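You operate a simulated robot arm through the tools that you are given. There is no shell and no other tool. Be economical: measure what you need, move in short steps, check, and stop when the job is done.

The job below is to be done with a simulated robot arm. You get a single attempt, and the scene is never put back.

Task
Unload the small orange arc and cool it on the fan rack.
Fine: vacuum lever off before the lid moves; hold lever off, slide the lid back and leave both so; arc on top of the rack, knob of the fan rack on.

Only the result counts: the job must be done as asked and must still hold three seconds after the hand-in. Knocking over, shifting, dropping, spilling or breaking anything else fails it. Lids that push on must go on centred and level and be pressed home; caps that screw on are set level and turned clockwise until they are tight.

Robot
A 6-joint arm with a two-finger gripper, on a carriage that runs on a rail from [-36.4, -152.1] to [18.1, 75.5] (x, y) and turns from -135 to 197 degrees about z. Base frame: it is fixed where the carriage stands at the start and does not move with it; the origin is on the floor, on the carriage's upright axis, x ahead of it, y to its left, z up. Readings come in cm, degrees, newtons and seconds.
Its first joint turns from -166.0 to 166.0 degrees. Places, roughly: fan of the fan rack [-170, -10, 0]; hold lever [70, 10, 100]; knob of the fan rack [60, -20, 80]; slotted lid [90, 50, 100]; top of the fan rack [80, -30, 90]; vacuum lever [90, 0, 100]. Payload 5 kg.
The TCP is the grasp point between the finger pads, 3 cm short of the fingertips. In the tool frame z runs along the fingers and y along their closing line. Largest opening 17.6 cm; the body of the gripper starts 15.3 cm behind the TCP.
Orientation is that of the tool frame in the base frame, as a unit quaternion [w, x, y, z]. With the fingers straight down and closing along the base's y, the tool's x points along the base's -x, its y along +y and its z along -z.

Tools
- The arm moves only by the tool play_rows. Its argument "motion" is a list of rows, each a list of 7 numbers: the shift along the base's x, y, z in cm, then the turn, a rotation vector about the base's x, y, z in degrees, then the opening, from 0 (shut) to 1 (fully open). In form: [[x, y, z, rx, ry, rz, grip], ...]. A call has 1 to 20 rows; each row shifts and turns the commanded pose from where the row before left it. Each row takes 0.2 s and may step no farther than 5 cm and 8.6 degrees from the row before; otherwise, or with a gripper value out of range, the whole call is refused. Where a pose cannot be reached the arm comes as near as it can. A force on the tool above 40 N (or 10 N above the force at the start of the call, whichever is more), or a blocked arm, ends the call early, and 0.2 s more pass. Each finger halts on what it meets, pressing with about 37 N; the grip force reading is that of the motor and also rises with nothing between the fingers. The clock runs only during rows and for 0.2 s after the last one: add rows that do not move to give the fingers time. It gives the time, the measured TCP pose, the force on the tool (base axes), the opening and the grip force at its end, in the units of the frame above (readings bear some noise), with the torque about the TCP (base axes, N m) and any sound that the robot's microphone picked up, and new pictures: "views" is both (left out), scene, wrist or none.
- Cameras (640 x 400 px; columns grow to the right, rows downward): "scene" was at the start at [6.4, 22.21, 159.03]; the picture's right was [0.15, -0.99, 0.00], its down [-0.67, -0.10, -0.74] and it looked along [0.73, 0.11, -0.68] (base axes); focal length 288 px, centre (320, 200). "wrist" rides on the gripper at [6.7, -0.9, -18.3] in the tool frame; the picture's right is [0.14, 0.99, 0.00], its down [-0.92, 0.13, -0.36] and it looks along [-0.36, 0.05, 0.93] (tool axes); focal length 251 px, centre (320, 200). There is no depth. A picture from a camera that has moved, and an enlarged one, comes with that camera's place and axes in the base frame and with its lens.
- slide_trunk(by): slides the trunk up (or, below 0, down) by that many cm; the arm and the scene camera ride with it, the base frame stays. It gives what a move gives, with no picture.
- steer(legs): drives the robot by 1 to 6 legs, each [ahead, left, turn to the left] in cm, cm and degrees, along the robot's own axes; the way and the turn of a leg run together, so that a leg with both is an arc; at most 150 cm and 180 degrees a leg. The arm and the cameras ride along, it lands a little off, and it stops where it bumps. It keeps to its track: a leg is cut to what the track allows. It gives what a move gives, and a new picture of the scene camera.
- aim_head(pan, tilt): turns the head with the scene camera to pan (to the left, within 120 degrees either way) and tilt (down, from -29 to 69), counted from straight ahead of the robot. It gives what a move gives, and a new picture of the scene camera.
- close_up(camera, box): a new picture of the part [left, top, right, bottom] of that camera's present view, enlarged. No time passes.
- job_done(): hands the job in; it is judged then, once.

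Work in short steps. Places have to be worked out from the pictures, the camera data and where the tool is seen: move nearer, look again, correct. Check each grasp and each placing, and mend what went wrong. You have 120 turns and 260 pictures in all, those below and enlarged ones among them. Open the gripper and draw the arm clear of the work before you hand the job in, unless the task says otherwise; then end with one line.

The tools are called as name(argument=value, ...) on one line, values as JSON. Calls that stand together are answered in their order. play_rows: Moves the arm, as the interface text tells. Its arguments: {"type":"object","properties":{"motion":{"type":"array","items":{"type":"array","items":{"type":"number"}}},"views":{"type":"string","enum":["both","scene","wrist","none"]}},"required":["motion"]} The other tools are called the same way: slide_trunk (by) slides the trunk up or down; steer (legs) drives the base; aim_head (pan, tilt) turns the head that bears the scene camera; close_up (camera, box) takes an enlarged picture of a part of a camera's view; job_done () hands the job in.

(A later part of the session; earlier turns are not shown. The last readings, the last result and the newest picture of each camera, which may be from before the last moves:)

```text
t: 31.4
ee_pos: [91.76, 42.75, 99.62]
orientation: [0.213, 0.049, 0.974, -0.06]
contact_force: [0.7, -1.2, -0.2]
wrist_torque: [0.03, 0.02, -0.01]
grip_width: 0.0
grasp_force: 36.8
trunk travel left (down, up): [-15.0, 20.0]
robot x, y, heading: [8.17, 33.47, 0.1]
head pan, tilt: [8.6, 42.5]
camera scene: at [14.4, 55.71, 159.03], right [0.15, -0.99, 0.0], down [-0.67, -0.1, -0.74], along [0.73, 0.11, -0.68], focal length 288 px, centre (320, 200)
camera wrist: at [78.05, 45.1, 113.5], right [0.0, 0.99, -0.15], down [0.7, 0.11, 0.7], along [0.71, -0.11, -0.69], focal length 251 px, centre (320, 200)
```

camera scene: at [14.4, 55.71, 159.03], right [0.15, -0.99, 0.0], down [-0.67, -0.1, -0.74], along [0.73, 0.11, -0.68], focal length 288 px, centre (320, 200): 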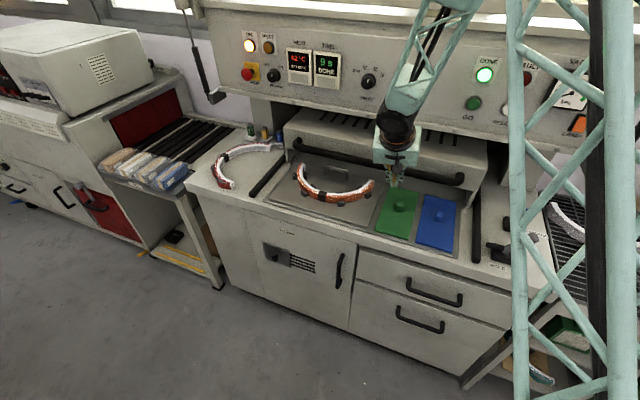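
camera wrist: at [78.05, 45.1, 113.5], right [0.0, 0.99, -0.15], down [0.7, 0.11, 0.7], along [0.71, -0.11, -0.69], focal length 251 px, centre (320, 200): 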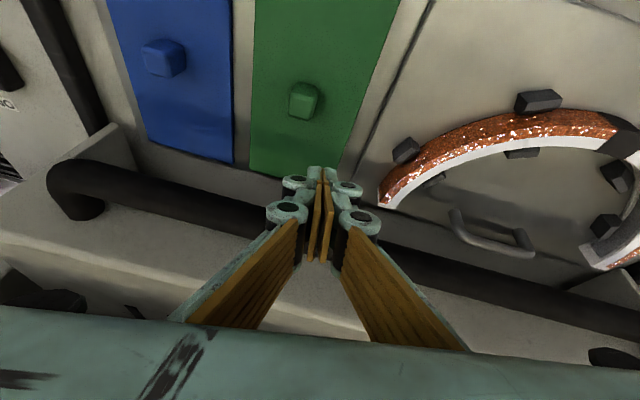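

The whole arc is visible. I keep pushing toward the lid's stop.

play_rows(motion=[[1.4, -0.3, 0, 0, 0, 0, 0], [1.4, -0.3, 0, 0, 0, 0, 0], [1.4, -0.3, 0, 0, 0, 0, 0], [1.4, -0.3, 0, 0, 0, 0, 0], [0, 0, 0, 0, 0, 0, 0]])

```text
t: 32.6
ee_pos: [97.45, 41.75, 99.82]
orientation: [0.214, 0.049, 0.974, -0.06]
contact_force: [0.3, -0.1, -0.5]
wrist_torque: [0.01, 0.02, -0.01]
grip_width: 0.0
grasp_force: 37.3
trunk travel left (down, up): [-15.0, 20.0]
robot x, y, heading: [8.1, 33.45, 0.3]
head pan, tilt: [8.6, 42.5]
camera scene: at [14.4, 55.71, 159.03], right [0.15, -0.99, 0.0], down [-0.67, -0.1, -0.74], along [0.73, 0.11, -0.68], focal length 288 px, centre (320, 200)
camera wrist: at [83.77, 43.9, 113.63], right [0.0, 0.99, -0.15], down [0.7, 0.11, 0.7], along [0.71, -0.11, -0.69], focal length 251 px, centre (320, 200)
```

scene: 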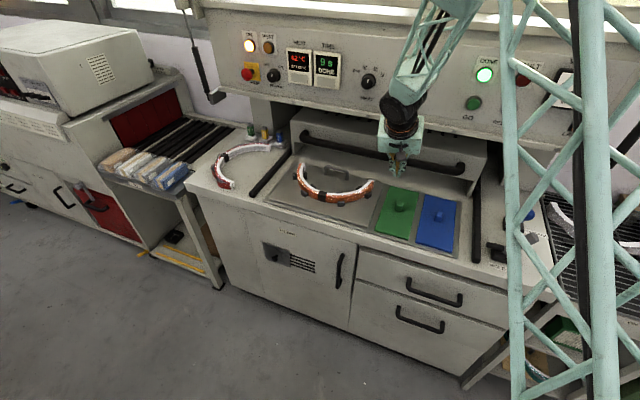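
wrist: 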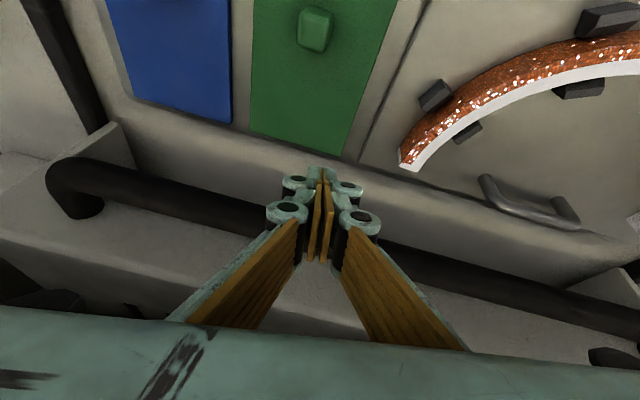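

I add forward tilt to clear the panel and keep pushing.

play_rows(motion=[[-2, 0.4, 0, -1.8, -8.1, 0, 0], [0, 0, 0, -1.8, -8.1, 0, 0], [1.2, -0.26, 0, 0, 0, 0, 0], [1.2, -0.26, 0, 0, 0, 0, 0], [1.2, -0.26, 0, 0, 0, 0, 0], [1.2, -0.26, 0, 0, 0, 0, 0], [1.2, -0.26, 0, 0, 0, 0, 0], [1.2, -0.26, 0, 0, 0, 0, 0], [1.2, -0.26, 0, 0, 0, 0, 0], [0, 0, 0, 0, 0, 0, 0]])

```text
t: 34.5
ee_pos: [102.81, 40.54, 99.15]
orientation: [0.346, 0.051, 0.933, -0.083]
contact_force: [-1.8, 0.8, -4.4]
wrist_torque: [0.1, 0.04, -0.01]
grip_width: 0.0
grasp_force: 37.0
trunk travel left (down, up): [-15.0, 20.0]
robot x, y, heading: [8.38, 33.64, 0.2]
head pan, tilt: [8.6, 42.5]
stopped in row 9: the force on the tool passed its limit at 50 N (the readings are from after the stop); the commanded pose is now the measured one
camera scene: at [14.34, 55.73, 159.03], right [0.15, -0.99, 0.0], down [-0.67, -0.1, -0.74], along [0.73, 0.11, -0.68], focal length 288 px, centre (320, 200)
camera wrist: at [85.8, 43.47, 108.66], right [0.05, 0.98, -0.21], down [0.49, 0.16, 0.86], along [0.87, -0.14, -0.47], focal length 251 px, centre (320, 200)
```

scene: 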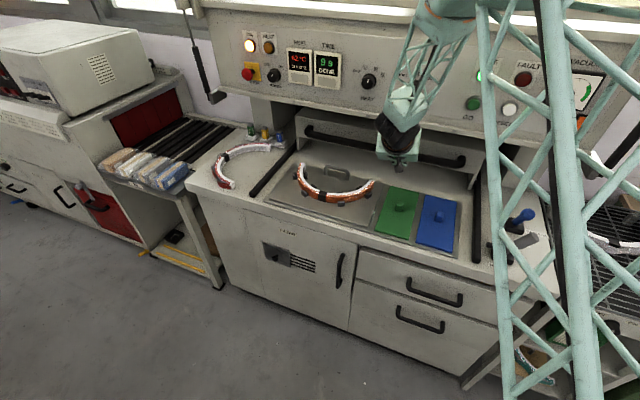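
wrist: 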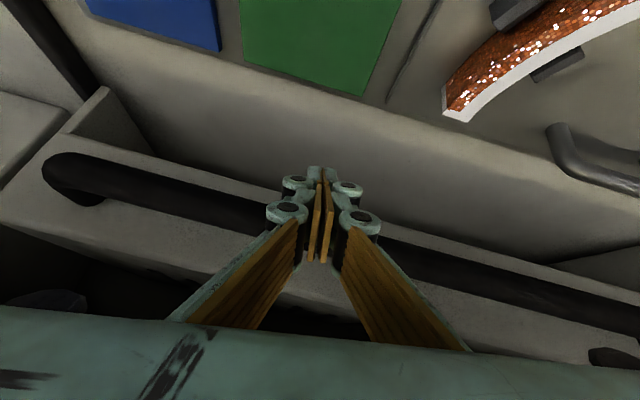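

A hard stop at 50 N: the lid seems to be at its end. I withdraw and look at lid and panel.

play_rows(motion=[[-4, 0.9, 0, 0, 0, 0, 0], [-4, 0.9, 1, 0, 0, 0, 0], [-4, 0.9, 3, 0, 0, 0, 0], [-3, 0.5, 4, 0, 0, 0, 0], [-3, 0, 4, 0, 0, 0, 0], [-3, 0, 4, 1.8, 8.1, 0, 0], [0, 0, 2, 1.8, 8.1, 0, 0.5], [0, 0, 0, 1.8, 8.1, 0, 0.5], [0, 0, 0, 1.8, 8.1, 0, 0.5], [0, 0, 0, 0, 0, 0, 0.5]])

close_up(camera="scene", box=[240, 80, 560, 280])

```text
refused: row 3 steps farther than a row can; nothing moved
```

```text
2.00 times, centred on (400, 180) of scene
camera zoom: at [14.34, 55.73, 159.03], right [0.15, -0.99, 0.0], down [-0.67, -0.1, -0.74], along [0.73, 0.11, -0.68], focal length 577 px, centre (160, 240)
```

zoom: 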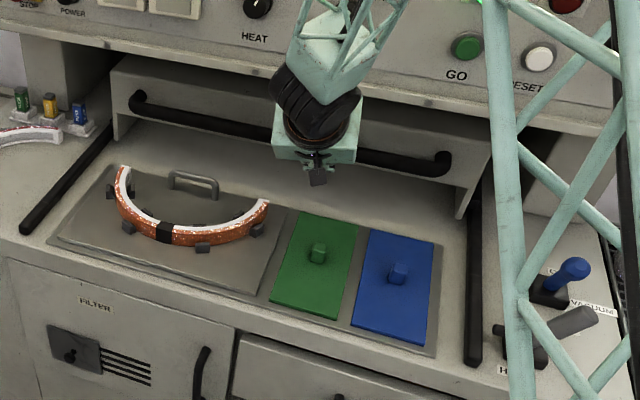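

Row 3 was too long; I retry with shorter steps.

play_rows(motion=[[-4, 0.9, 0, 0, 0, 0, 0], [-4, 0.9, 1, 0, 0, 0, 0], [-3.5, 0.7, 3, 0, 0, 0, 0], [-3, 0.5, 3.8, 0, 0, 0, 0], [-2.5, 0, 4, 0, 0, 0, 0], [-2.5, 0, 4, 1.8, 8.1, 0, 0], [-2, 0, 4, 1.8, 8.1, 0, 0.5], [0, 0, 3, 1.8, 8.1, 0, 0.5], [0, 0, 0, 1.8, 8.1, 0, 0.5], [0, 0, 0, 0, 0, 0, 0.5]])

close_up(camera="scene", box=[240, 80, 560, 280])

```text
t: 36.7
ee_pos: [81.33, 43.61, 121.9]
orientation: [0.068, 0.045, 0.996, -0.037]
contact_force: [1.7, 1.5, -1.5]
wrist_torque: [-0.21, 0.19, -0.04]
grip_width: 8.82
grasp_force: 0.1
trunk travel left (down, up): [-15.0, 20.0]
robot x, y, heading: [7.41, 33.49, 0.2]
head pan, tilt: [8.6, 42.5]
camera scene: at [14.49, 55.73, 159.02], right [0.15, -0.99, 0.0], down [-0.67, -0.1, -0.74], along [0.73, 0.11, -0.68], focal length 288 px, centre (320, 200)
camera wrist: at [72.18, 44.74, 139.3], right [-0.04, 1.0, -0.08], down [0.88, 0.08, 0.48], along [0.48, -0.05, -0.87], focal length 251 px, centre (320, 200)
```

scene: 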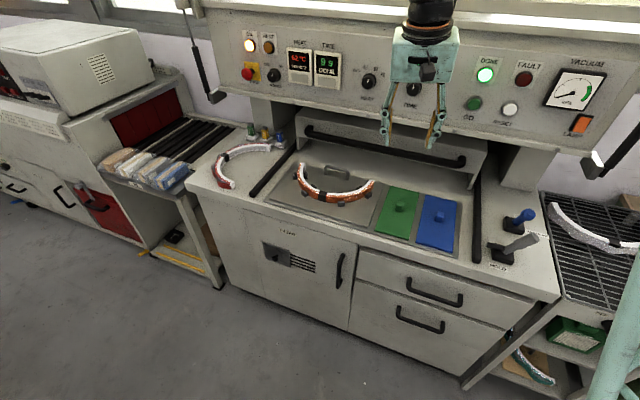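
wrist: 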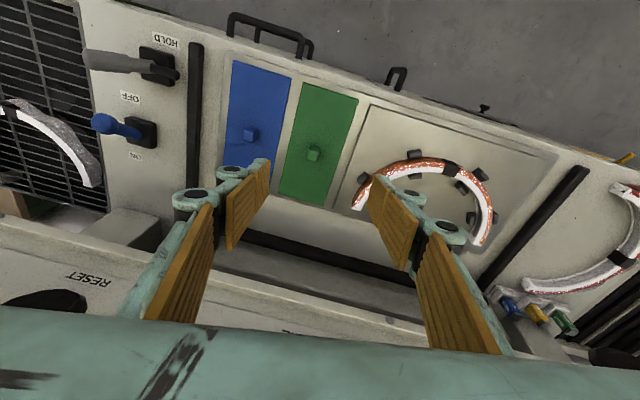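

```text
2.00 times, centred on (400, 180) of scene
camera zoom: at [14.49, 55.73, 159.02], right [0.15, -0.99, 0.0], down [-0.67, -0.1, -0.74], along [0.73, 0.11, -0.68], focal length 577 px, centre (160, 240)
```

zoom: 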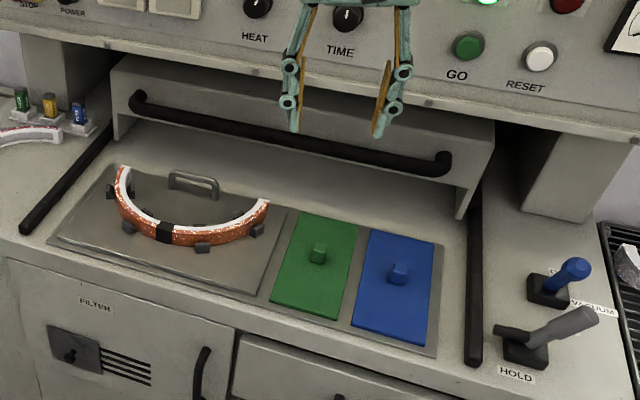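

Lid is fully back, both levers off, gauge at zero. The arc sits on pegs around (89.5, 67, 92). I move along the rail to face it and straighten the tool.

steer(legs=[[4.6, 19.5, 0]])

play_rows(motion=[[-2, 0, 0, 2.3, 3.8, 0, 0.6], [-2, 0, 0, 2.3, 3.8, 0, 0.6], [-2, 0, 0, 0, 0, 0, 0.6], [0, 0, 0, 0, 0, 0, 0.6]])

```text
t: 38.3
ee_pos: [85.81, 63.3, 122.08]
orientation: [0.068, 0.045, 0.996, -0.036]
contact_force: [-0.9, -0.2, -0.2]
wrist_torque: [0.01, 0.01, 0.01]
grip_width: 8.82
grasp_force: 0.1
trunk travel left (down, up): [-15.0, 20.0]
robot x, y, heading: [12.85, 52.98, 0.5]
head pan, tilt: [8.6, 42.5]
camera scene: at [18.99, 75.31, 159.03], right [0.16, -0.99, 0.0], down [-0.67, -0.1, -0.74], along [0.73, 0.11, -0.68], focal length 288 px, centre (320, 200)
```

scene: 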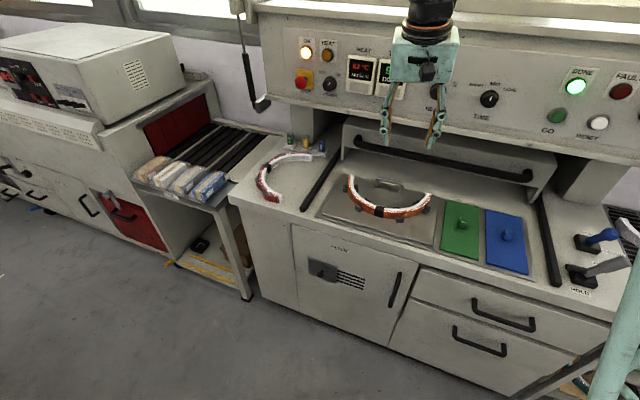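

```text
t: 39.3
ee_pos: [79.87, 63.24, 122.26]
orientation: [0.002, 0.046, 0.999, 0.001]
contact_force: [-0.9, 0.3, -0.6]
wrist_torque: [-0.03, -0.1, 0.02]
grip_width: 10.57
grasp_force: 0.1
trunk travel left (down, up): [-15.0, 20.0]
robot x, y, heading: [12.79, 52.81, 0.1]
head pan, tilt: [8.6, 42.5]
camera scene: at [18.9, 75.32, 159.03], right [0.16, -0.99, 0.0], down [-0.67, -0.1, -0.74], along [0.73, 0.11, -0.68], focal length 288 px, centre (320, 200)
camera wrist: at [72.96, 63.12, 140.49], right [-0.05, 1.0, 0.0], down [0.93, 0.04, 0.36], along [0.36, 0.02, -0.93], focal length 251 px, centre (320, 200)
```

scene: 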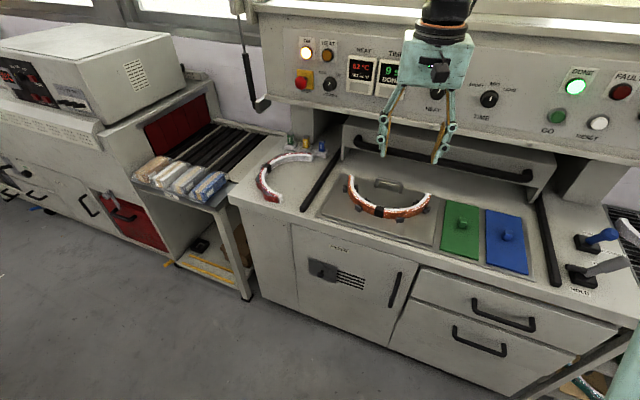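
wrist: 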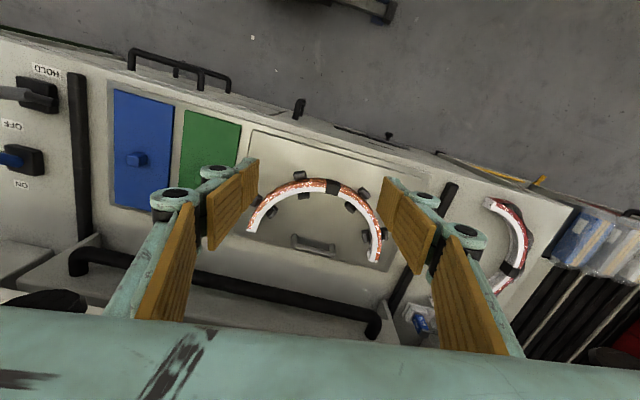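

close_up(camera="wrist", box=[230, 150, 410, 280])

close_up(camera="scene", box=[310, 150, 460, 260])

```text
3.08 times, centred on (320, 215) of wrist
camera zoom: at [72.96, 63.12, 140.49], right [-0.05, 1.0, 0.0], down [0.93, 0.04, 0.36], along [0.36, 0.02, -0.93], focal length 774 px, centre (320, 154)
```

zoom: 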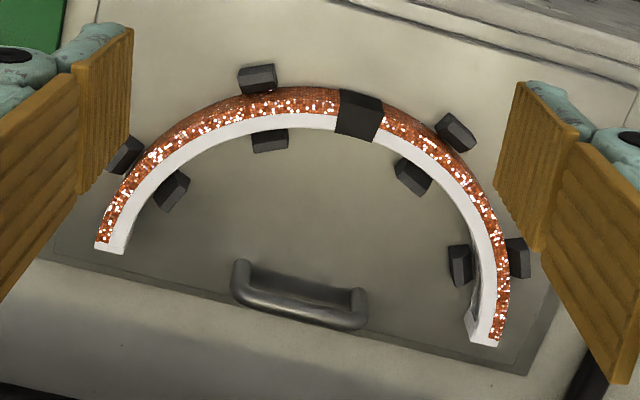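

```text
3.64 times, centred on (385, 205) of scene
camera zoom: at [18.9, 75.32, 159.03], right [0.16, -0.99, 0.0], down [-0.67, -0.1, -0.74], along [0.73, 0.11, -0.68], focal length 1049 px, centre (84, 182)
```

zoom: 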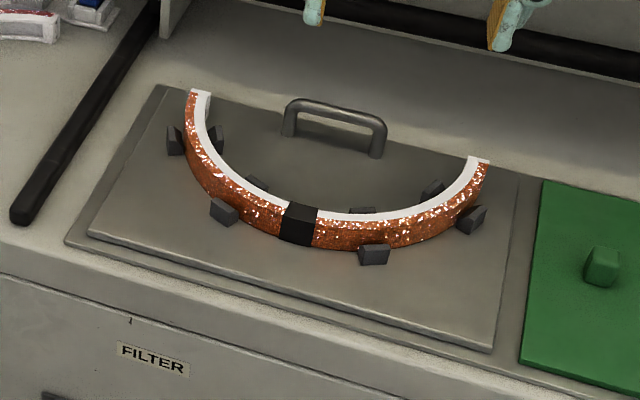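

The black band at about (88.2, 66.3, 93.3) lies between pegs and is the place to grip radially. I turn the tool by +83° so that it closes along the machine's depth, and open wide enough.

play_rows(motion=[[0, 0, 0, 0, 0, 8.4, 0.6], [0, 0, 0, 0, 0, 8.4, 0.6], [0, 0, 0, 0, 0, 8.4, 0.6], [0, 0, 0, 0, 0, 8.4, 0.6], [0, 0, 0, 0, 0, 8.4, 0.6], [0, 0, 0, 0, 0, 8.4, 0.5], [0, 0, 0, 0, 0, 8.4, 0.5], [0, 0, 0, 0, 0, 8.4, 0.5], [2, 0, -2, 0, 0, 8.4, 0.5], [2, 0, -2, 0, 0, 8.2, 0.5], [2, 1, -2, 0, 0, 0, 0.5], [1.5, 1, -2, 0, 0, 0, 0.5], [0, 0, 0, 0, 0, 0, 0.5]])

```text
t: 42.1
ee_pos: [87.25, 65.35, 114.15]
orientation: [-0.002, -0.633, 0.774, 0.002]
contact_force: [1.2, 0.5, -1.7]
wrist_torque: [-0.01, 0.17, 0.01]
grip_width: 8.8
grasp_force: 0.1
trunk travel left (down, up): [-15.0, 20.0]
robot x, y, heading: [12.85, 53.22, 0.1]
head pan, tilt: [8.6, 42.5]
camera scene: at [19.08, 75.32, 159.03], right [0.16, -0.99, 0.0], down [-0.67, -0.1, -0.74], along [0.73, 0.11, -0.68], focal length 288 px, centre (320, 200)
camera wrist: at [86.91, 58.68, 132.47], right [-1.0, 0.06, 0.0], down [0.06, 0.93, 0.36], along [0.02, 0.36, -0.93], focal length 251 px, centre (320, 200)
```

scene: 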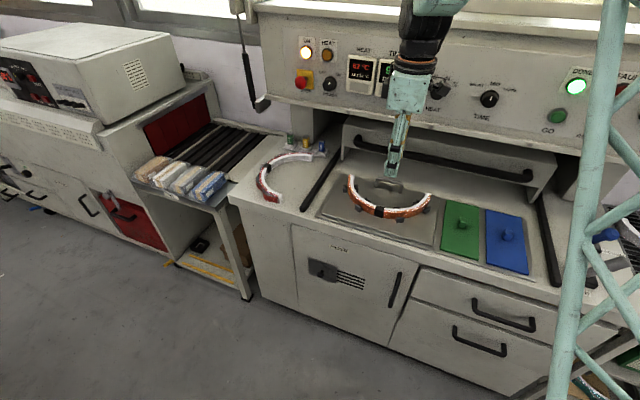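
wrist: 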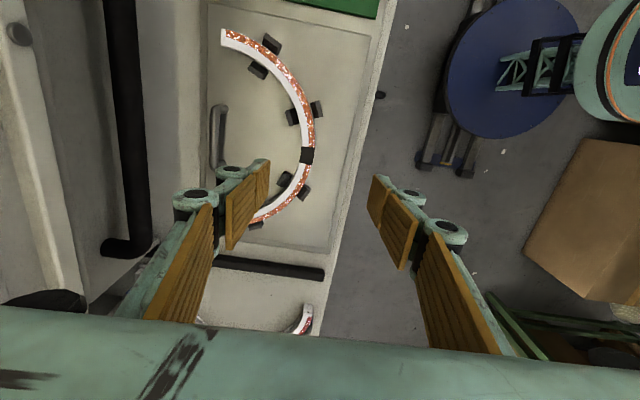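

Band now seen at about (88.8, 66.2). I descend over it and check again.

play_rows(motion=[[0.8, 0.5, -4, 0, 0, 0, 0.4], [0.7, 0.4, -4, 0, 0, 0, 0.4], [0, 0, -4.5, 0, 0, 0, 0.4], [0, 0, 0, 0, 0, 0, 0.4]])

close_up(camera="wrist", box=[200, 60, 440, 260])

```text
t: 43.1
ee_pos: [88.72, 66.22, 101.64]
orientation: [0.0, -0.633, 0.775, 0.002]
contact_force: [0.8, -0.1, -0.9]
wrist_torque: [-0.03, 0.12, 0.01]
grip_width: 7.03
grasp_force: 0.0
trunk travel left (down, up): [-15.0, 20.0]
robot x, y, heading: [12.91, 53.03, 0.4]
head pan, tilt: [8.6, 42.5]
camera scene: at [19.06, 75.31, 159.03], right [0.16, -0.99, 0.0], down [-0.67, -0.1, -0.74], along [0.73, 0.11, -0.68], focal length 288 px, centre (320, 200)
camera wrist: at [88.34, 59.61, 119.95], right [-1.0, 0.06, 0.0], down [0.06, 0.93, 0.36], along [0.02, 0.36, -0.93], focal length 251 px, centre (320, 200)
```

scene: 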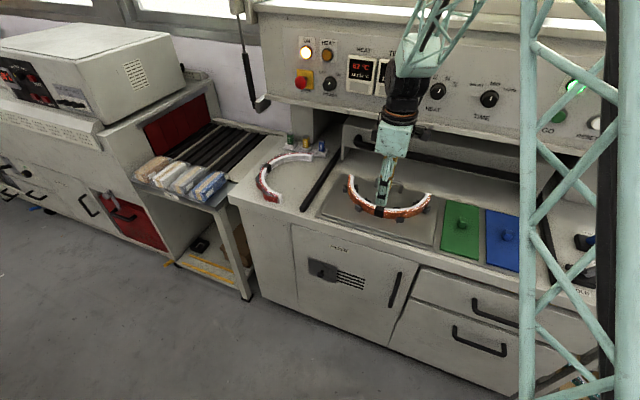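
wrist: 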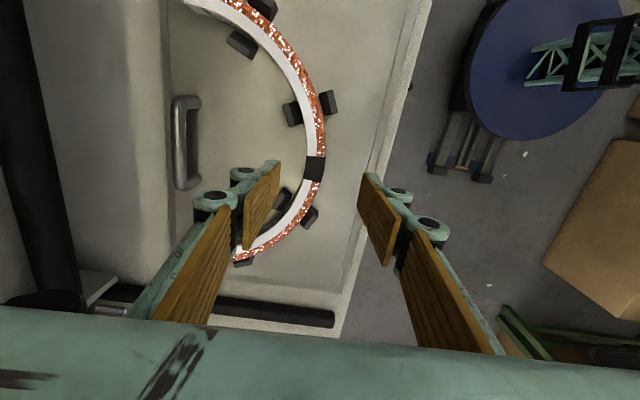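

```text
2.00 times, centred on (320, 160) of wrist
camera zoom: at [88.34, 59.61, 119.95], right [-1.0, 0.06, 0.0], down [0.06, 0.93, 0.36], along [0.02, 0.36, -0.93], focal length 503 px, centre (320, 280)
```

zoom: 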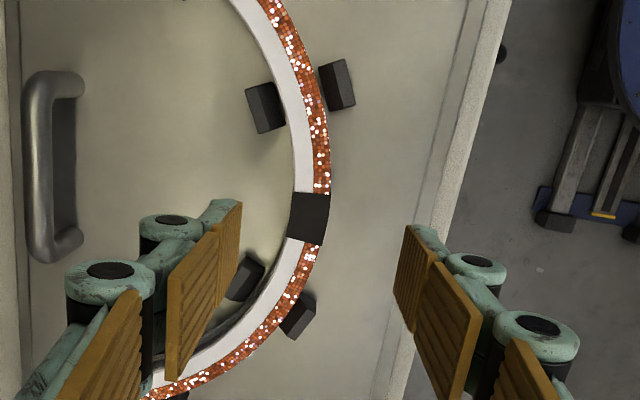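

Band centre about (89.2, 66.2), radial direction matches the tool. A peg lies close on the +y side, so I aim at y≈65.7, descend and grip.

play_rows(motion=[[0.4, -0.5, -3, 0, 0, 0, 0.4], [0, 0, -3, 0, 0, 0, 0.4], [0, 0, -1, 0, 0, 0, 0.4], [0, 0, -0.8, 0, 0, 0, 0.4], [0, 0, 0, 0, 0, 0, 0.4]])

close_up(camera="wrist", box=[200, 60, 440, 260])

```text
t: 44.3
ee_pos: [89.09, 65.8, 93.92]
orientation: [-0.001, -0.633, 0.775, 0.001]
contact_force: [1.1, -0.5, -0.5]
wrist_torque: [0.03, 0.0, 0.03]
grip_width: 7.04
grasp_force: 0.1
trunk travel left (down, up): [-15.0, 20.0]
robot x, y, heading: [12.75, 53.22, 0.1]
head pan, tilt: [8.6, 42.5]
camera scene: at [19.0, 75.31, 159.03], right [0.16, -0.99, 0.0], down [-0.67, -0.1, -0.74], along [0.73, 0.11, -0.68], focal length 288 px, centre (320, 200)
camera wrist: at [88.79, 59.05, 112.21], right [-1.0, 0.06, 0.0], down [0.06, 0.93, 0.36], along [0.02, 0.36, -0.93], focal length 251 px, centre (320, 200)
```

scene: 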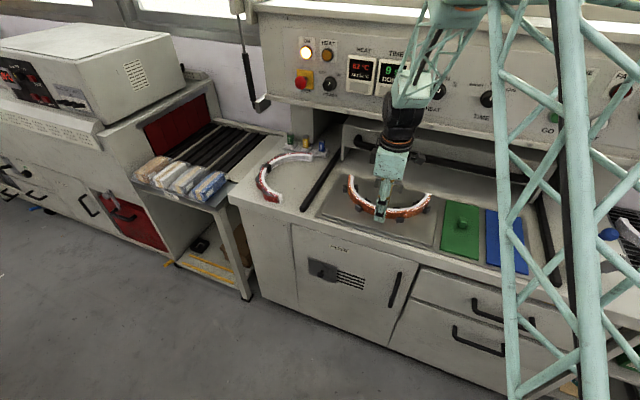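
wrist: 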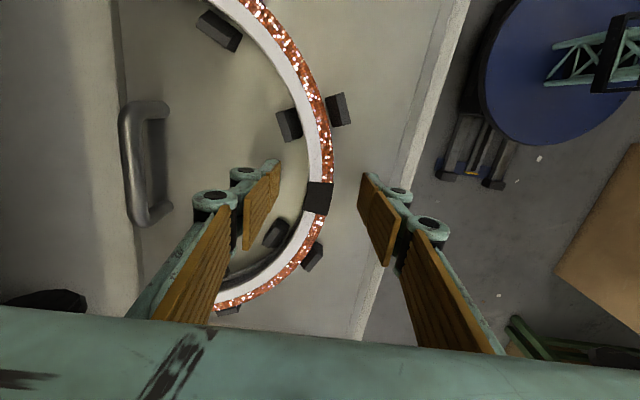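

```text
2.00 times, centred on (320, 160) of wrist
camera zoom: at [88.79, 59.05, 112.21], right [-1.0, 0.06, 0.0], down [0.06, 0.93, 0.36], along [0.02, 0.36, -0.93], focal length 503 px, centre (320, 280)
```

zoom: 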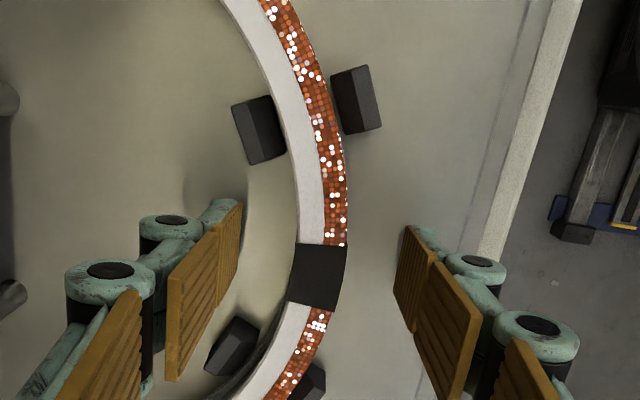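

The band sits right at the TCP line. I lower another 0.8 cm and close.

play_rows(motion=[[0, 0, -0.8, 0, 0, 0, 0.4], [0, 0, 0, 0, 0, 0, 0.2], [0, 0, 0, 0, 0, 0, 0.1], [0, 0, 0, 0, 0, 0, 0], [0, 0, 0, 0, 0, 0, 0], [0, 0, 0, 0, 0, 0, 0]], views="wrist")

```text
t: 45.7
ee_pos: [89.13, 65.49, 93.04]
orientation: [-0.001, -0.633, 0.774, 0.002]
contact_force: [-0.4, -5.3, -0.8]
wrist_torque: [-0.2, 0.01, -0.54]
grip_width: 2.06
grasp_force: 36.8
trunk travel left (down, up): [-15.0, 20.0]
robot x, y, heading: [12.6, 52.9, 0.4]
head pan, tilt: [8.6, 42.5]
camera wrist: at [88.82, 58.97, 111.37], right [-1.0, 0.06, 0.0], down [0.06, 0.93, 0.36], along [0.02, 0.36, -0.93], focal length 251 px, centre (320, 200)
```

wrist: 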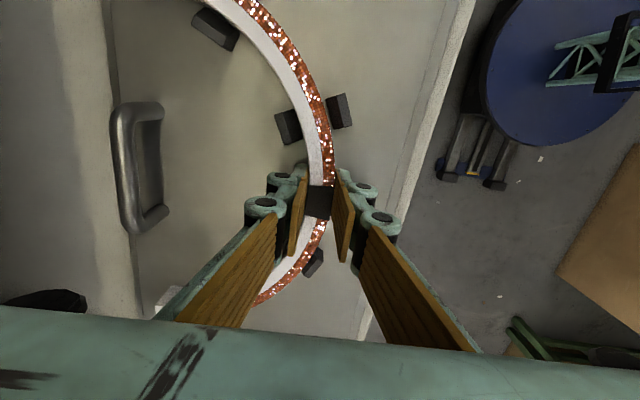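

Gripped at 2.06 cm. I lift straight up slowly to clear the pegs.

play_rows(motion=[[0, 0, 0.6, 0, 0, 0, 0], [0, 0, 0.8, 0, 0, 0, 0], [0, 0, 1.2, 0, 0, 0, 0], [0, 0, 1.5, 0, 0, 0, 0], [0, 0, 2, 0, 0, 0, 0], [0, 0, 2, 0, 0, 0, 0], [0, 0, 0, 0, 0, 0, 0]])

```text
t: 47.3
ee_pos: [89.31, 65.87, 100.96]
orientation: [-0.001, -0.633, 0.774, 0.002]
contact_force: [0.3, 0.0, -1.7]
wrist_torque: [0.02, 0.05, 0.03]
grip_width: 2.04
grasp_force: 36.7
trunk travel left (down, up): [-15.0, 20.0]
robot x, y, heading: [12.82, 53.05, 0.4]
head pan, tilt: [8.6, 42.5]
camera scene: at [18.95, 75.31, 159.03], right [0.16, -0.99, 0.0], down [-0.67, -0.1, -0.74], along [0.73, 0.11, -0.68], focal length 288 px, centre (320, 200)
camera wrist: at [88.74, 59.2, 119.38], right [-1.0, 0.06, 0.0], down [0.06, 0.93, 0.36], along [0.02, 0.36, -0.93], focal length 251 px, centre (320, 200)
```

scene: 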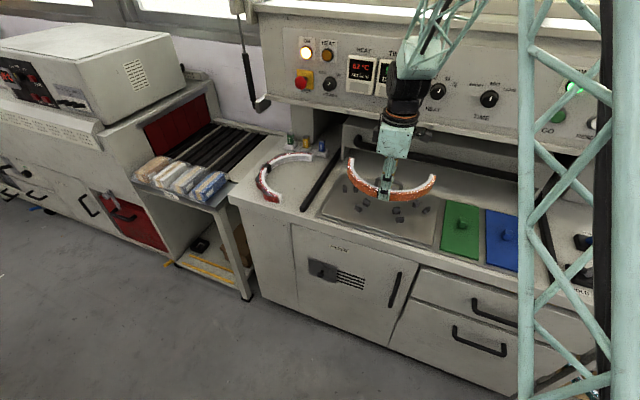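
wrist: 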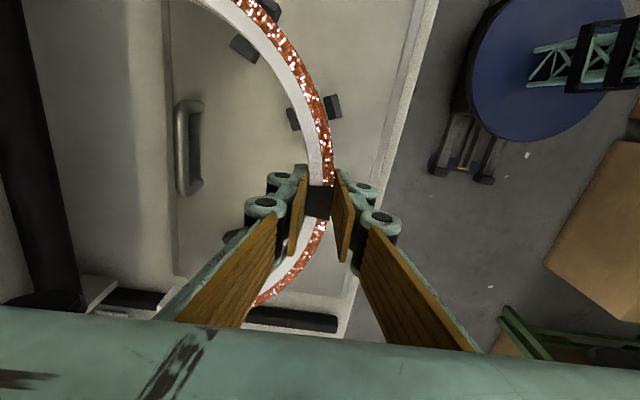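

The arc is free of the pegs. I draw it toward me from under the panel, then raise it.

play_rows(motion=[[-4, 0.8, 0.5, 0, 0, 0, 0], [-4, 0.8, 0.5, 0, 0, 0, 0], [-4, 0.8, 1, 0, 0, 0, 0], [-4, 0.8, 1, 0, 0, 0, 0], [-3, 0, 3, 0, 0, 0, 0], [-2, 0, 4, 0, 0, 0, 0], [-1, 0, 4, 0, 0, 0, 0], [0, 0, 4, 0, 0, 0, 0], [0, 0, 0, 0, 0, 0, 0]])

```text
t: 49.3
ee_pos: [66.92, 69.1, 119.2]
orientation: [-0.001, -0.633, 0.774, 0.001]
contact_force: [-1.1, 0.0, -1.7]
wrist_torque: [0.02, -0.07, 0.01]
grip_width: 2.05
grasp_force: 37.5
trunk travel left (down, up): [-15.0, 20.0]
robot x, y, heading: [12.52, 53.27, 0.3]
head pan, tilt: [8.6, 42.5]
camera scene: at [18.92, 75.31, 159.03], right [0.16, -0.99, 0.0], down [-0.67, -0.1, -0.74], along [0.73, 0.11, -0.68], focal length 288 px, centre (320, 200)
camera wrist: at [66.54, 62.44, 137.5], right [-1.0, 0.06, 0.0], down [0.06, 0.93, 0.36], along [0.02, 0.36, -0.93], focal length 251 px, centre (320, 200)
```

scene: 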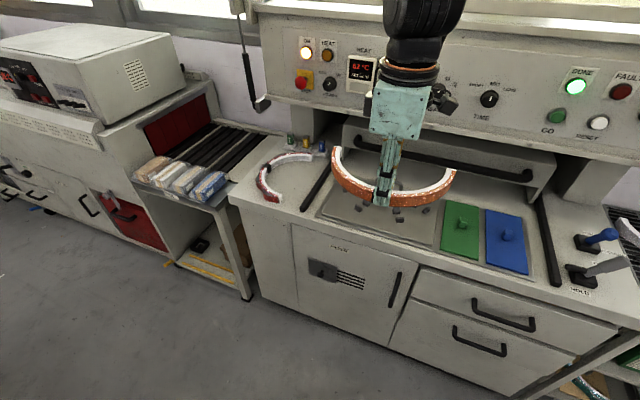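
wrist: 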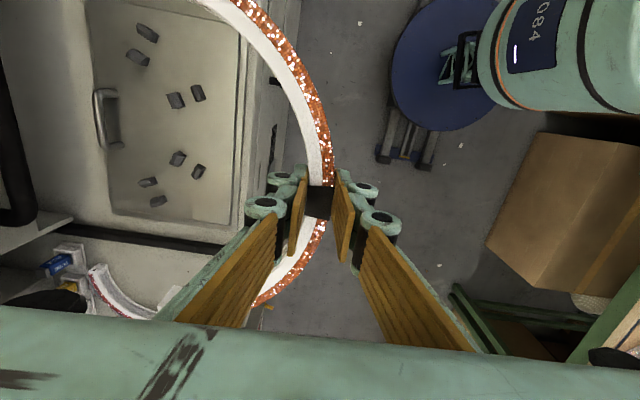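

I drive right along the rail toward the fan rack.

steer(legs=[[-19.2, -80, 0]])

aim_head(pan=-10, tilt=45)

```text
t: 53.9
ee_pos: [48.11, -12.57, 119.01]
orientation: [-0.001, -0.625, 0.781, 0.002]
contact_force: [-0.5, -0.1, -2.1]
wrist_torque: [0.0, 0.12, -0.02]
grip_width: 2.06
grasp_force: 37.2
trunk travel left (down, up): [-15.0, 20.0]
robot x, y, heading: [-6.74, -27.06, -1.0]
head pan, tilt: [8.6, 42.5]
camera scene: at [0.15, -5.31, 159.03], right [0.14, -0.99, 0.0], down [-0.67, -0.09, -0.74], along [0.73, 0.1, -0.68], focal length 288 px, centre (320, 200)
```

scene: 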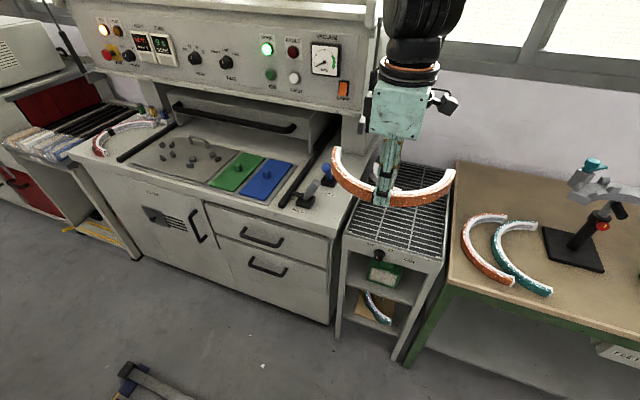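

```text
t: 54.7
ee_pos: [48.12, -12.55, 119.05]
orientation: [-0.001, -0.624, 0.781, 0.001]
contact_force: [0.4, -0.3, -2.5]
wrist_torque: [0.04, 0.13, 0.02]
grip_width: 2.07
grasp_force: 37.0
trunk travel left (down, up): [-15.0, 20.0]
robot x, y, heading: [-6.65, -27.5, -1.0]
head pan, tilt: [-10.0, 45.0]
camera scene: at [0.14, -6.58, 158.85], right [-0.02, -1.0, 0.0], down [-0.69, 0.01, -0.72], along [0.72, -0.01, -0.69], focal length 288 px, centre (320, 200)
```

scene: 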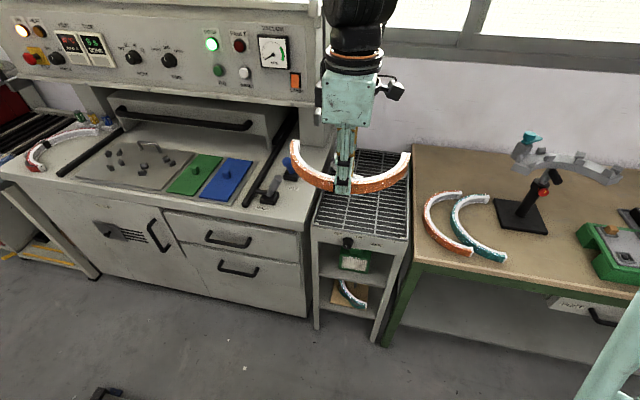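

Rack top front corners come out at (64.3, -4.6) and (57.4, -35.5), z≈84.9; the grey arc begins 23 cm behind the front edge. I'll set the band at about (64.8, -20.9) with the arc opening backward. I move above and look.

play_rows(motion=[[4, -2, 0, 0, 0, 0, 0], [4, -2, -2, 0, 0, 0, 0], [4, -2, -2, 0, 0, 0, 0], [4, -2, -2, 0, 0, 0, 0], [0.7, -0.4, -4, 0, 0, 0, 0], [0, 0, -4, 0, 0, 0, 0], [0, 0, -4, 0, 0, 0, 0], [0, 0, 0, 0, 0, 0, 0]])

close_up(camera="scene", box=[270, 130, 430, 260])

```text
t: 56.5
ee_pos: [64.84, -21.04, 100.98]
orientation: [0.0, -0.625, 0.78, 0.001]
contact_force: [1.3, 0.1, -2.8]
wrist_torque: [-0.01, 0.29, 0.0]
grip_width: 2.07
grasp_force: 37.2
trunk travel left (down, up): [-15.0, 20.0]
robot x, y, heading: [-6.19, -27.52, -1.0]
head pan, tilt: [-10.0, 45.0]
camera scene: at [0.01, -7.98, 158.67], right [-0.19, -0.98, 0.0], down [-0.7, 0.13, -0.71], along [0.69, -0.13, -0.71], focal length 288 px, centre (320, 200)
camera wrist: at [64.31, -27.62, 119.32], right [-1.0, 0.08, 0.0], down [0.08, 0.93, 0.36], along [0.03, 0.36, -0.93], focal length 251 px, centre (320, 200)
```

scene: 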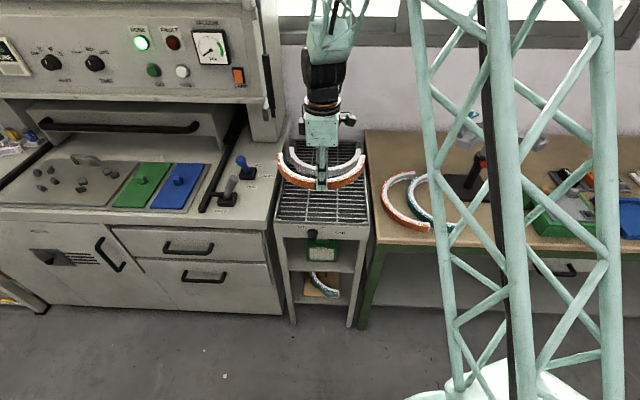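
wrist: 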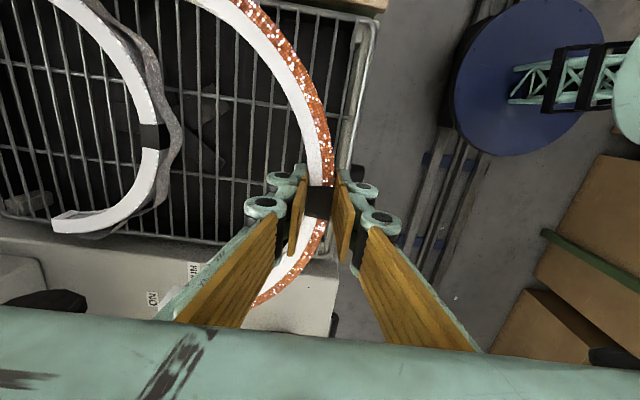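

```text
3.08 times, centred on (350, 195) of scene
camera zoom: at [0.01, -7.98, 158.67], right [-0.19, -0.98, 0.0], down [-0.7, 0.13, -0.71], along [0.69, -0.13, -0.71], focal length 887 px, centre (228, 215)
```

zoom: 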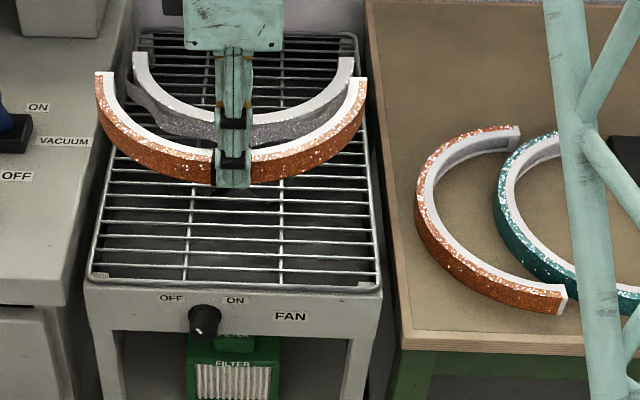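

The layout fits: arc front will be about 4 cm from the rack's front edge, well clear of the grey arc. I descend, finishing in small steps.

play_rows(motion=[[0, -0.2, -3, 0, 0, 0, 0], [0, 0, -3, 0, 0, 0, 0], [0, 0, -2.5, 0, 0, 0, 0], [0, 0, -1, 0, 0, 0, 0], [0, 0, -0.5, 0, 0, 0, 0], [0, 0, -0.5, 0, 0, 0, 0], [0, 0, 0, 0, 0, 0, 0]])

close_up(camera="scene", box=[250, 120, 390, 250])

```text
t: 58.1
ee_pos: [64.77, -21.08, 90.65]
orientation: [-0.001, -0.625, 0.78, 0.002]
contact_force: [0.2, 0.1, -3.2]
wrist_torque: [0.04, 0.1, -0.01]
grip_width: 2.03
grasp_force: 36.4
trunk travel left (down, up): [-15.0, 20.0]
robot x, y, heading: [-7.06, -27.79, -0.7]
head pan, tilt: [-10.0, 45.0]
camera scene: at [-0.1, -7.98, 158.67], right [-0.19, -0.98, 0.0], down [-0.69, 0.13, -0.71], along [0.69, -0.13, -0.71], focal length 288 px, centre (320, 200)
camera wrist: at [64.27, -27.75, 108.92], right [-1.0, 0.08, 0.0], down [0.08, 0.93, 0.36], along [0.03, 0.36, -0.93], focal length 251 px, centre (320, 200)
```

scene: 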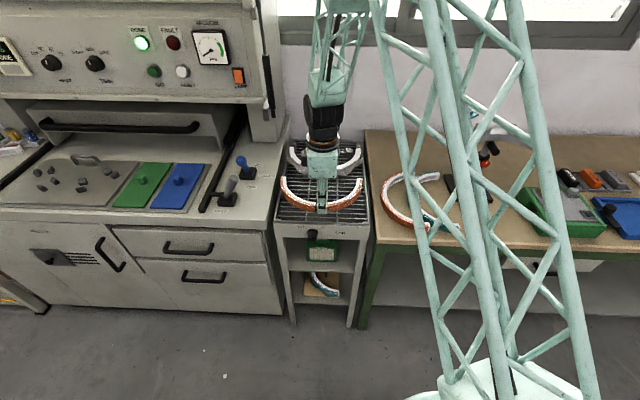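
wrist: 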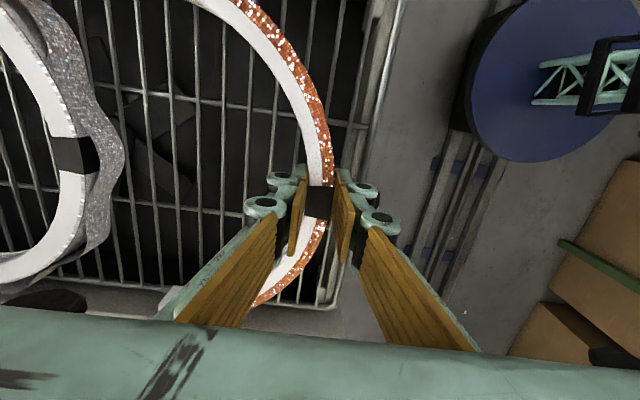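

```text
3.08 times, centred on (320, 185) of scene
camera zoom: at [-0.1, -7.98, 158.67], right [-0.19, -0.98, 0.0], down [-0.69, 0.13, -0.71], along [0.69, -0.13, -0.71], focal length 887 px, centre (320, 246)
```

zoom: 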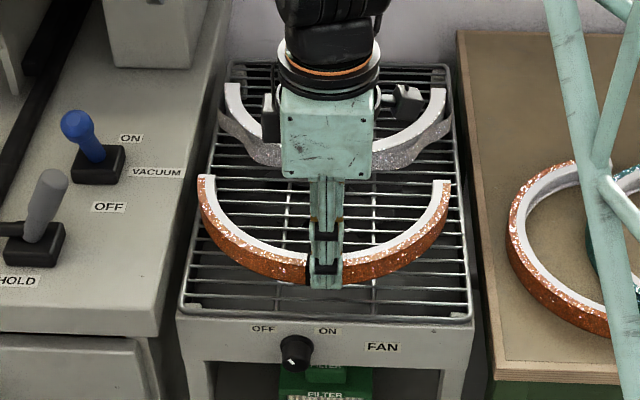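

Still above the grid. I continue down in small steps until contact shows.

play_rows(motion=[[0, 0, -0.5, 0, 0, 0, 0], [0, 0, -0.4, 0, 0, 0, 0], [0, 0, -0.4, 0, 0, 0, 0], [0, 0, -0.4, 0, 0, 0, 0], [0, 0, 0, 0, 0, 0, 0]], views="wrist")

```text
t: 59.3
ee_pos: [64.88, -21.11, 89.11]
orientation: [0.001, -0.625, 0.781, 0.001]
contact_force: [3.0, -0.2, 37.3]
wrist_torque: [0.14, -0.16, 0.11]
grip_width: 2.06
grasp_force: 37.0
trunk travel left (down, up): [-15.0, 20.0]
robot x, y, heading: [-6.57, -27.69, -1.0]
head pan, tilt: [-10.0, 45.0]
camera wrist: at [64.13, -27.7, 107.48], right [-1.0, 0.08, 0.0], down [0.08, 0.93, 0.36], along [0.03, 0.36, -0.93], focal length 251 px, centre (320, 200)
```

wrist: 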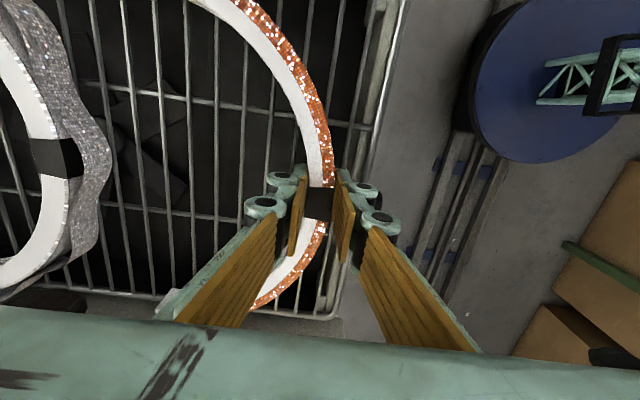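

Contact at 37 N: the arc rests on the grid. I ease up a little, open the fingers, and lift away straight up.

play_rows(motion=[[0, 0, 0.25, 0, 0, 0, 0], [0, 0, 0, 0, 0, 0, 0.08], [0, 0, 0, 0, 0, 0, 0.25], [0, 0, 0, 0, 0, 0, 0.3], [0, 0, 0, 0, 0, 0, 0.3], [0, 0, 2, 0, 0, 0, 0.3], [0, 0, 4, 0, 0, 0, 0.3], [0, 0, 4, 0, 0, 0, 0.3], [0, 0, 4, 0, 0, 0, 0.3], [0, 0, 4, 0, 0, 0, 0.3], [0, 0, 0, 0, 0, 0, 0.3]])

close_up(camera="scene", box=[200, 120, 390, 260])

```text
t: 61.7
ee_pos: [64.7, -21.14, 107.4]
orientation: [0.0, -0.625, 0.781, 0.001]
contact_force: [0.0, -0.2, 0.9]
wrist_torque: [0.0, -0.15, 0.0]
grip_width: 5.27
grasp_force: 0.1
trunk travel left (down, up): [-15.0, 20.0]
robot x, y, heading: [-6.68, -27.34, -1.0]
head pan, tilt: [-10.0, 45.0]
camera scene: at [-0.22, -7.97, 158.67], right [-0.19, -0.98, 0.0], down [-0.69, 0.13, -0.71], along [0.7, -0.13, -0.71], focal length 288 px, centre (320, 200)
camera wrist: at [64.11, -27.71, 125.71], right [-1.0, 0.08, 0.0], down [0.08, 0.93, 0.36], along [0.03, 0.36, -0.93], focal length 251 px, centre (320, 200)
```

scene: 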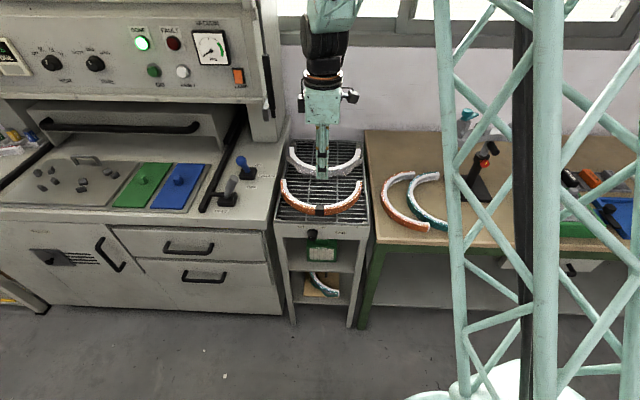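
wrist: 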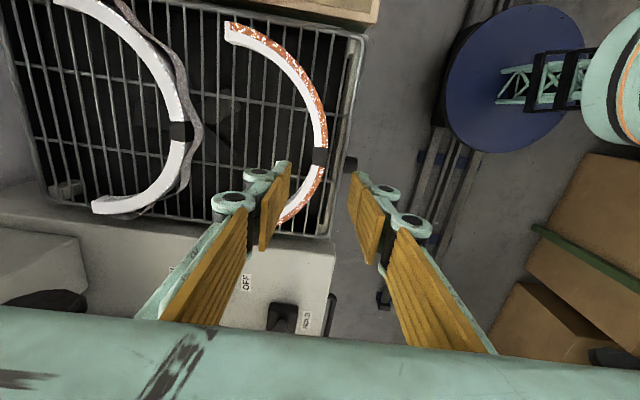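

```text
2.86 times, centred on (295, 190) of scene
camera zoom: at [-0.22, -7.97, 158.67], right [-0.19, -0.98, 0.0], down [-0.69, 0.13, -0.71], along [0.7, -0.13, -0.71], focal length 824 px, centre (391, 229)
```

zoom: 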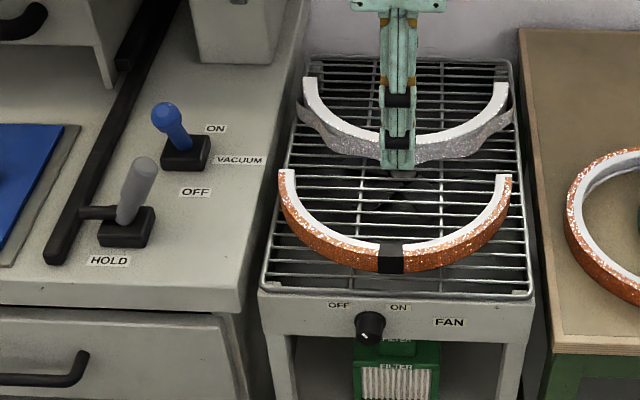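

The arc rests on the rack, level and clear of the grey arc. Now the knob, at about (60.5, -16.8, 80.7) facing front; I look at it closely.

close_up(camera="scene", box=[290, 215, 350, 255])

close_up(camera="scene", box=[180, 20, 280, 90])

```text
10.00 times, centred on (320, 235) of scene
camera zoom: at [-0.22, -7.97, 158.67], right [-0.19, -0.98, 0.0], down [-0.69, 0.13, -0.71], along [0.7, -0.13, -0.71], focal length 2884 px, centre (320, -150)
```

zoom: 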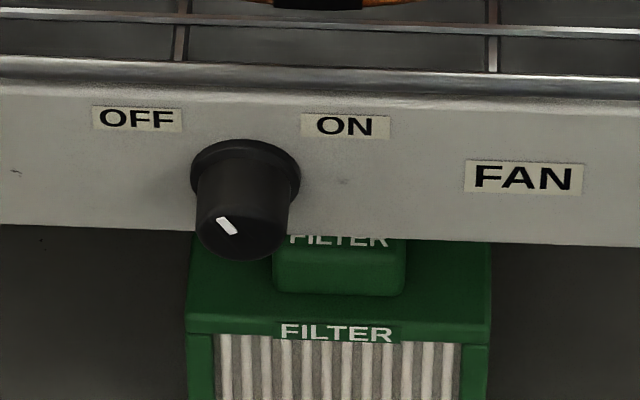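

```text
5.71 times, centred on (230, 55) of scene
camera zoom: at [-0.22, -7.97, 158.67], right [-0.19, -0.98, 0.0], down [-0.69, 0.13, -0.71], along [0.7, -0.13, -0.71], focal length 1648 px, centre (834, 1029)
```

zoom: 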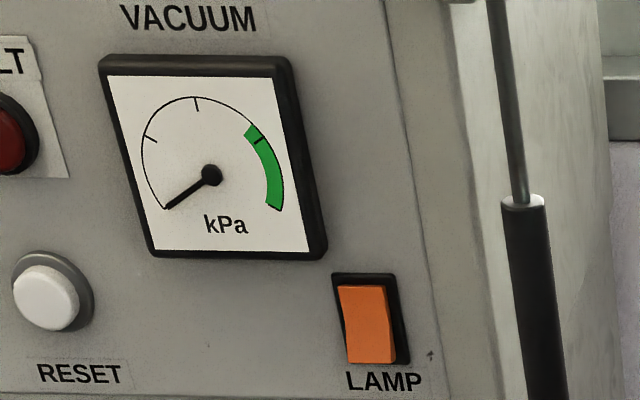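

Gauge reads zero, knob points to OFF; I must turn it clockwise about 90°. To have room for a horizontal tool, I move the robot right along the rail.

play_rows(motion=[[-3, 0, 3, 0, 0, 0, 0.35], [-3, 0, 3, 0, 0, 0, 0.35], [0, 0, 0, 0, 0, 0, 0.35]], views="none")

steer(legs=[[-8, -33, 0]])

aim_head(pan=25, tilt=45)

```text
t: 62.5
ee_pos: [58.73, -21.08, 113.53]
orientation: [0.0, -0.625, 0.78, 0.001]
contact_force: [-1.2, 0.5, 1.1]
wrist_torque: [-0.04, -0.3, 0.02]
grip_width: 6.15
grasp_force: 0.1
trunk travel left (down, up): [-15.0, 20.0]
robot x, y, heading: [-6.43, -27.45, -0.7]
head pan, tilt: [-10.0, 45.0]
```

```text
t: 64.8
ee_pos: [50.8, -54.25, 113.37]
orientation: [0.0, -0.627, 0.779, 0.002]
contact_force: [0.2, 0.1, 0.1]
wrist_torque: [0.0, -0.01, -0.01]
grip_width: 6.18
grasp_force: 0.1
trunk travel left (down, up): [-15.0, 20.0]
robot x, y, heading: [-14.93, -60.78, -0.6]
head pan, tilt: [-10.0, 45.0]
camera scene: at [-8.28, -41.5, 158.67], right [-0.18, -0.98, 0.0], down [-0.7, 0.13, -0.71], along [0.7, -0.13, -0.71], focal length 288 px, centre (320, 200)
```

scene: 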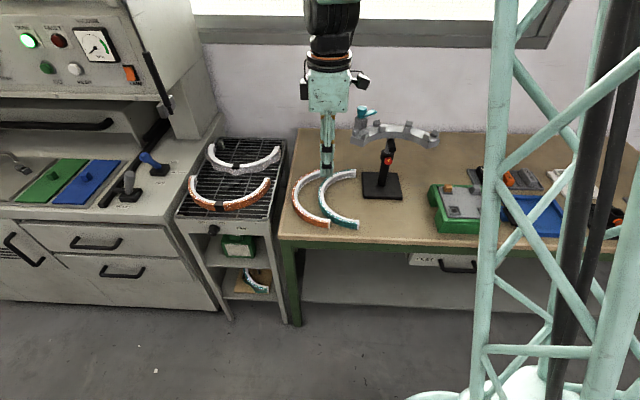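

```text
t: 65.8
ee_pos: [50.79, -54.28, 113.38]
orientation: [0.0, -0.628, 0.778, 0.002]
contact_force: [0.5, -0.3, -0.4]
wrist_torque: [0.01, 0.0, 0.01]
grip_width: 6.16
grasp_force: 0.0
trunk travel left (down, up): [-15.0, 20.0]
robot x, y, heading: [-14.44, -60.89, -0.3]
head pan, tilt: [25.0, 45.0]
camera scene: at [-8.88, -36.66, 158.67], right [0.41, -0.91, 0.0], down [-0.64, -0.29, -0.71], along [0.64, 0.29, -0.71], focal length 288 px, centre (320, 200)
```

scene: 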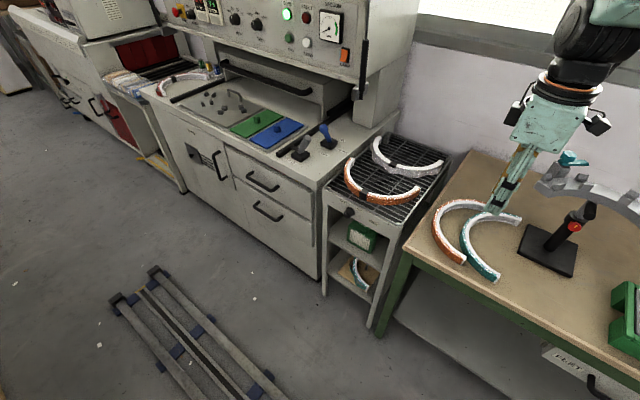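

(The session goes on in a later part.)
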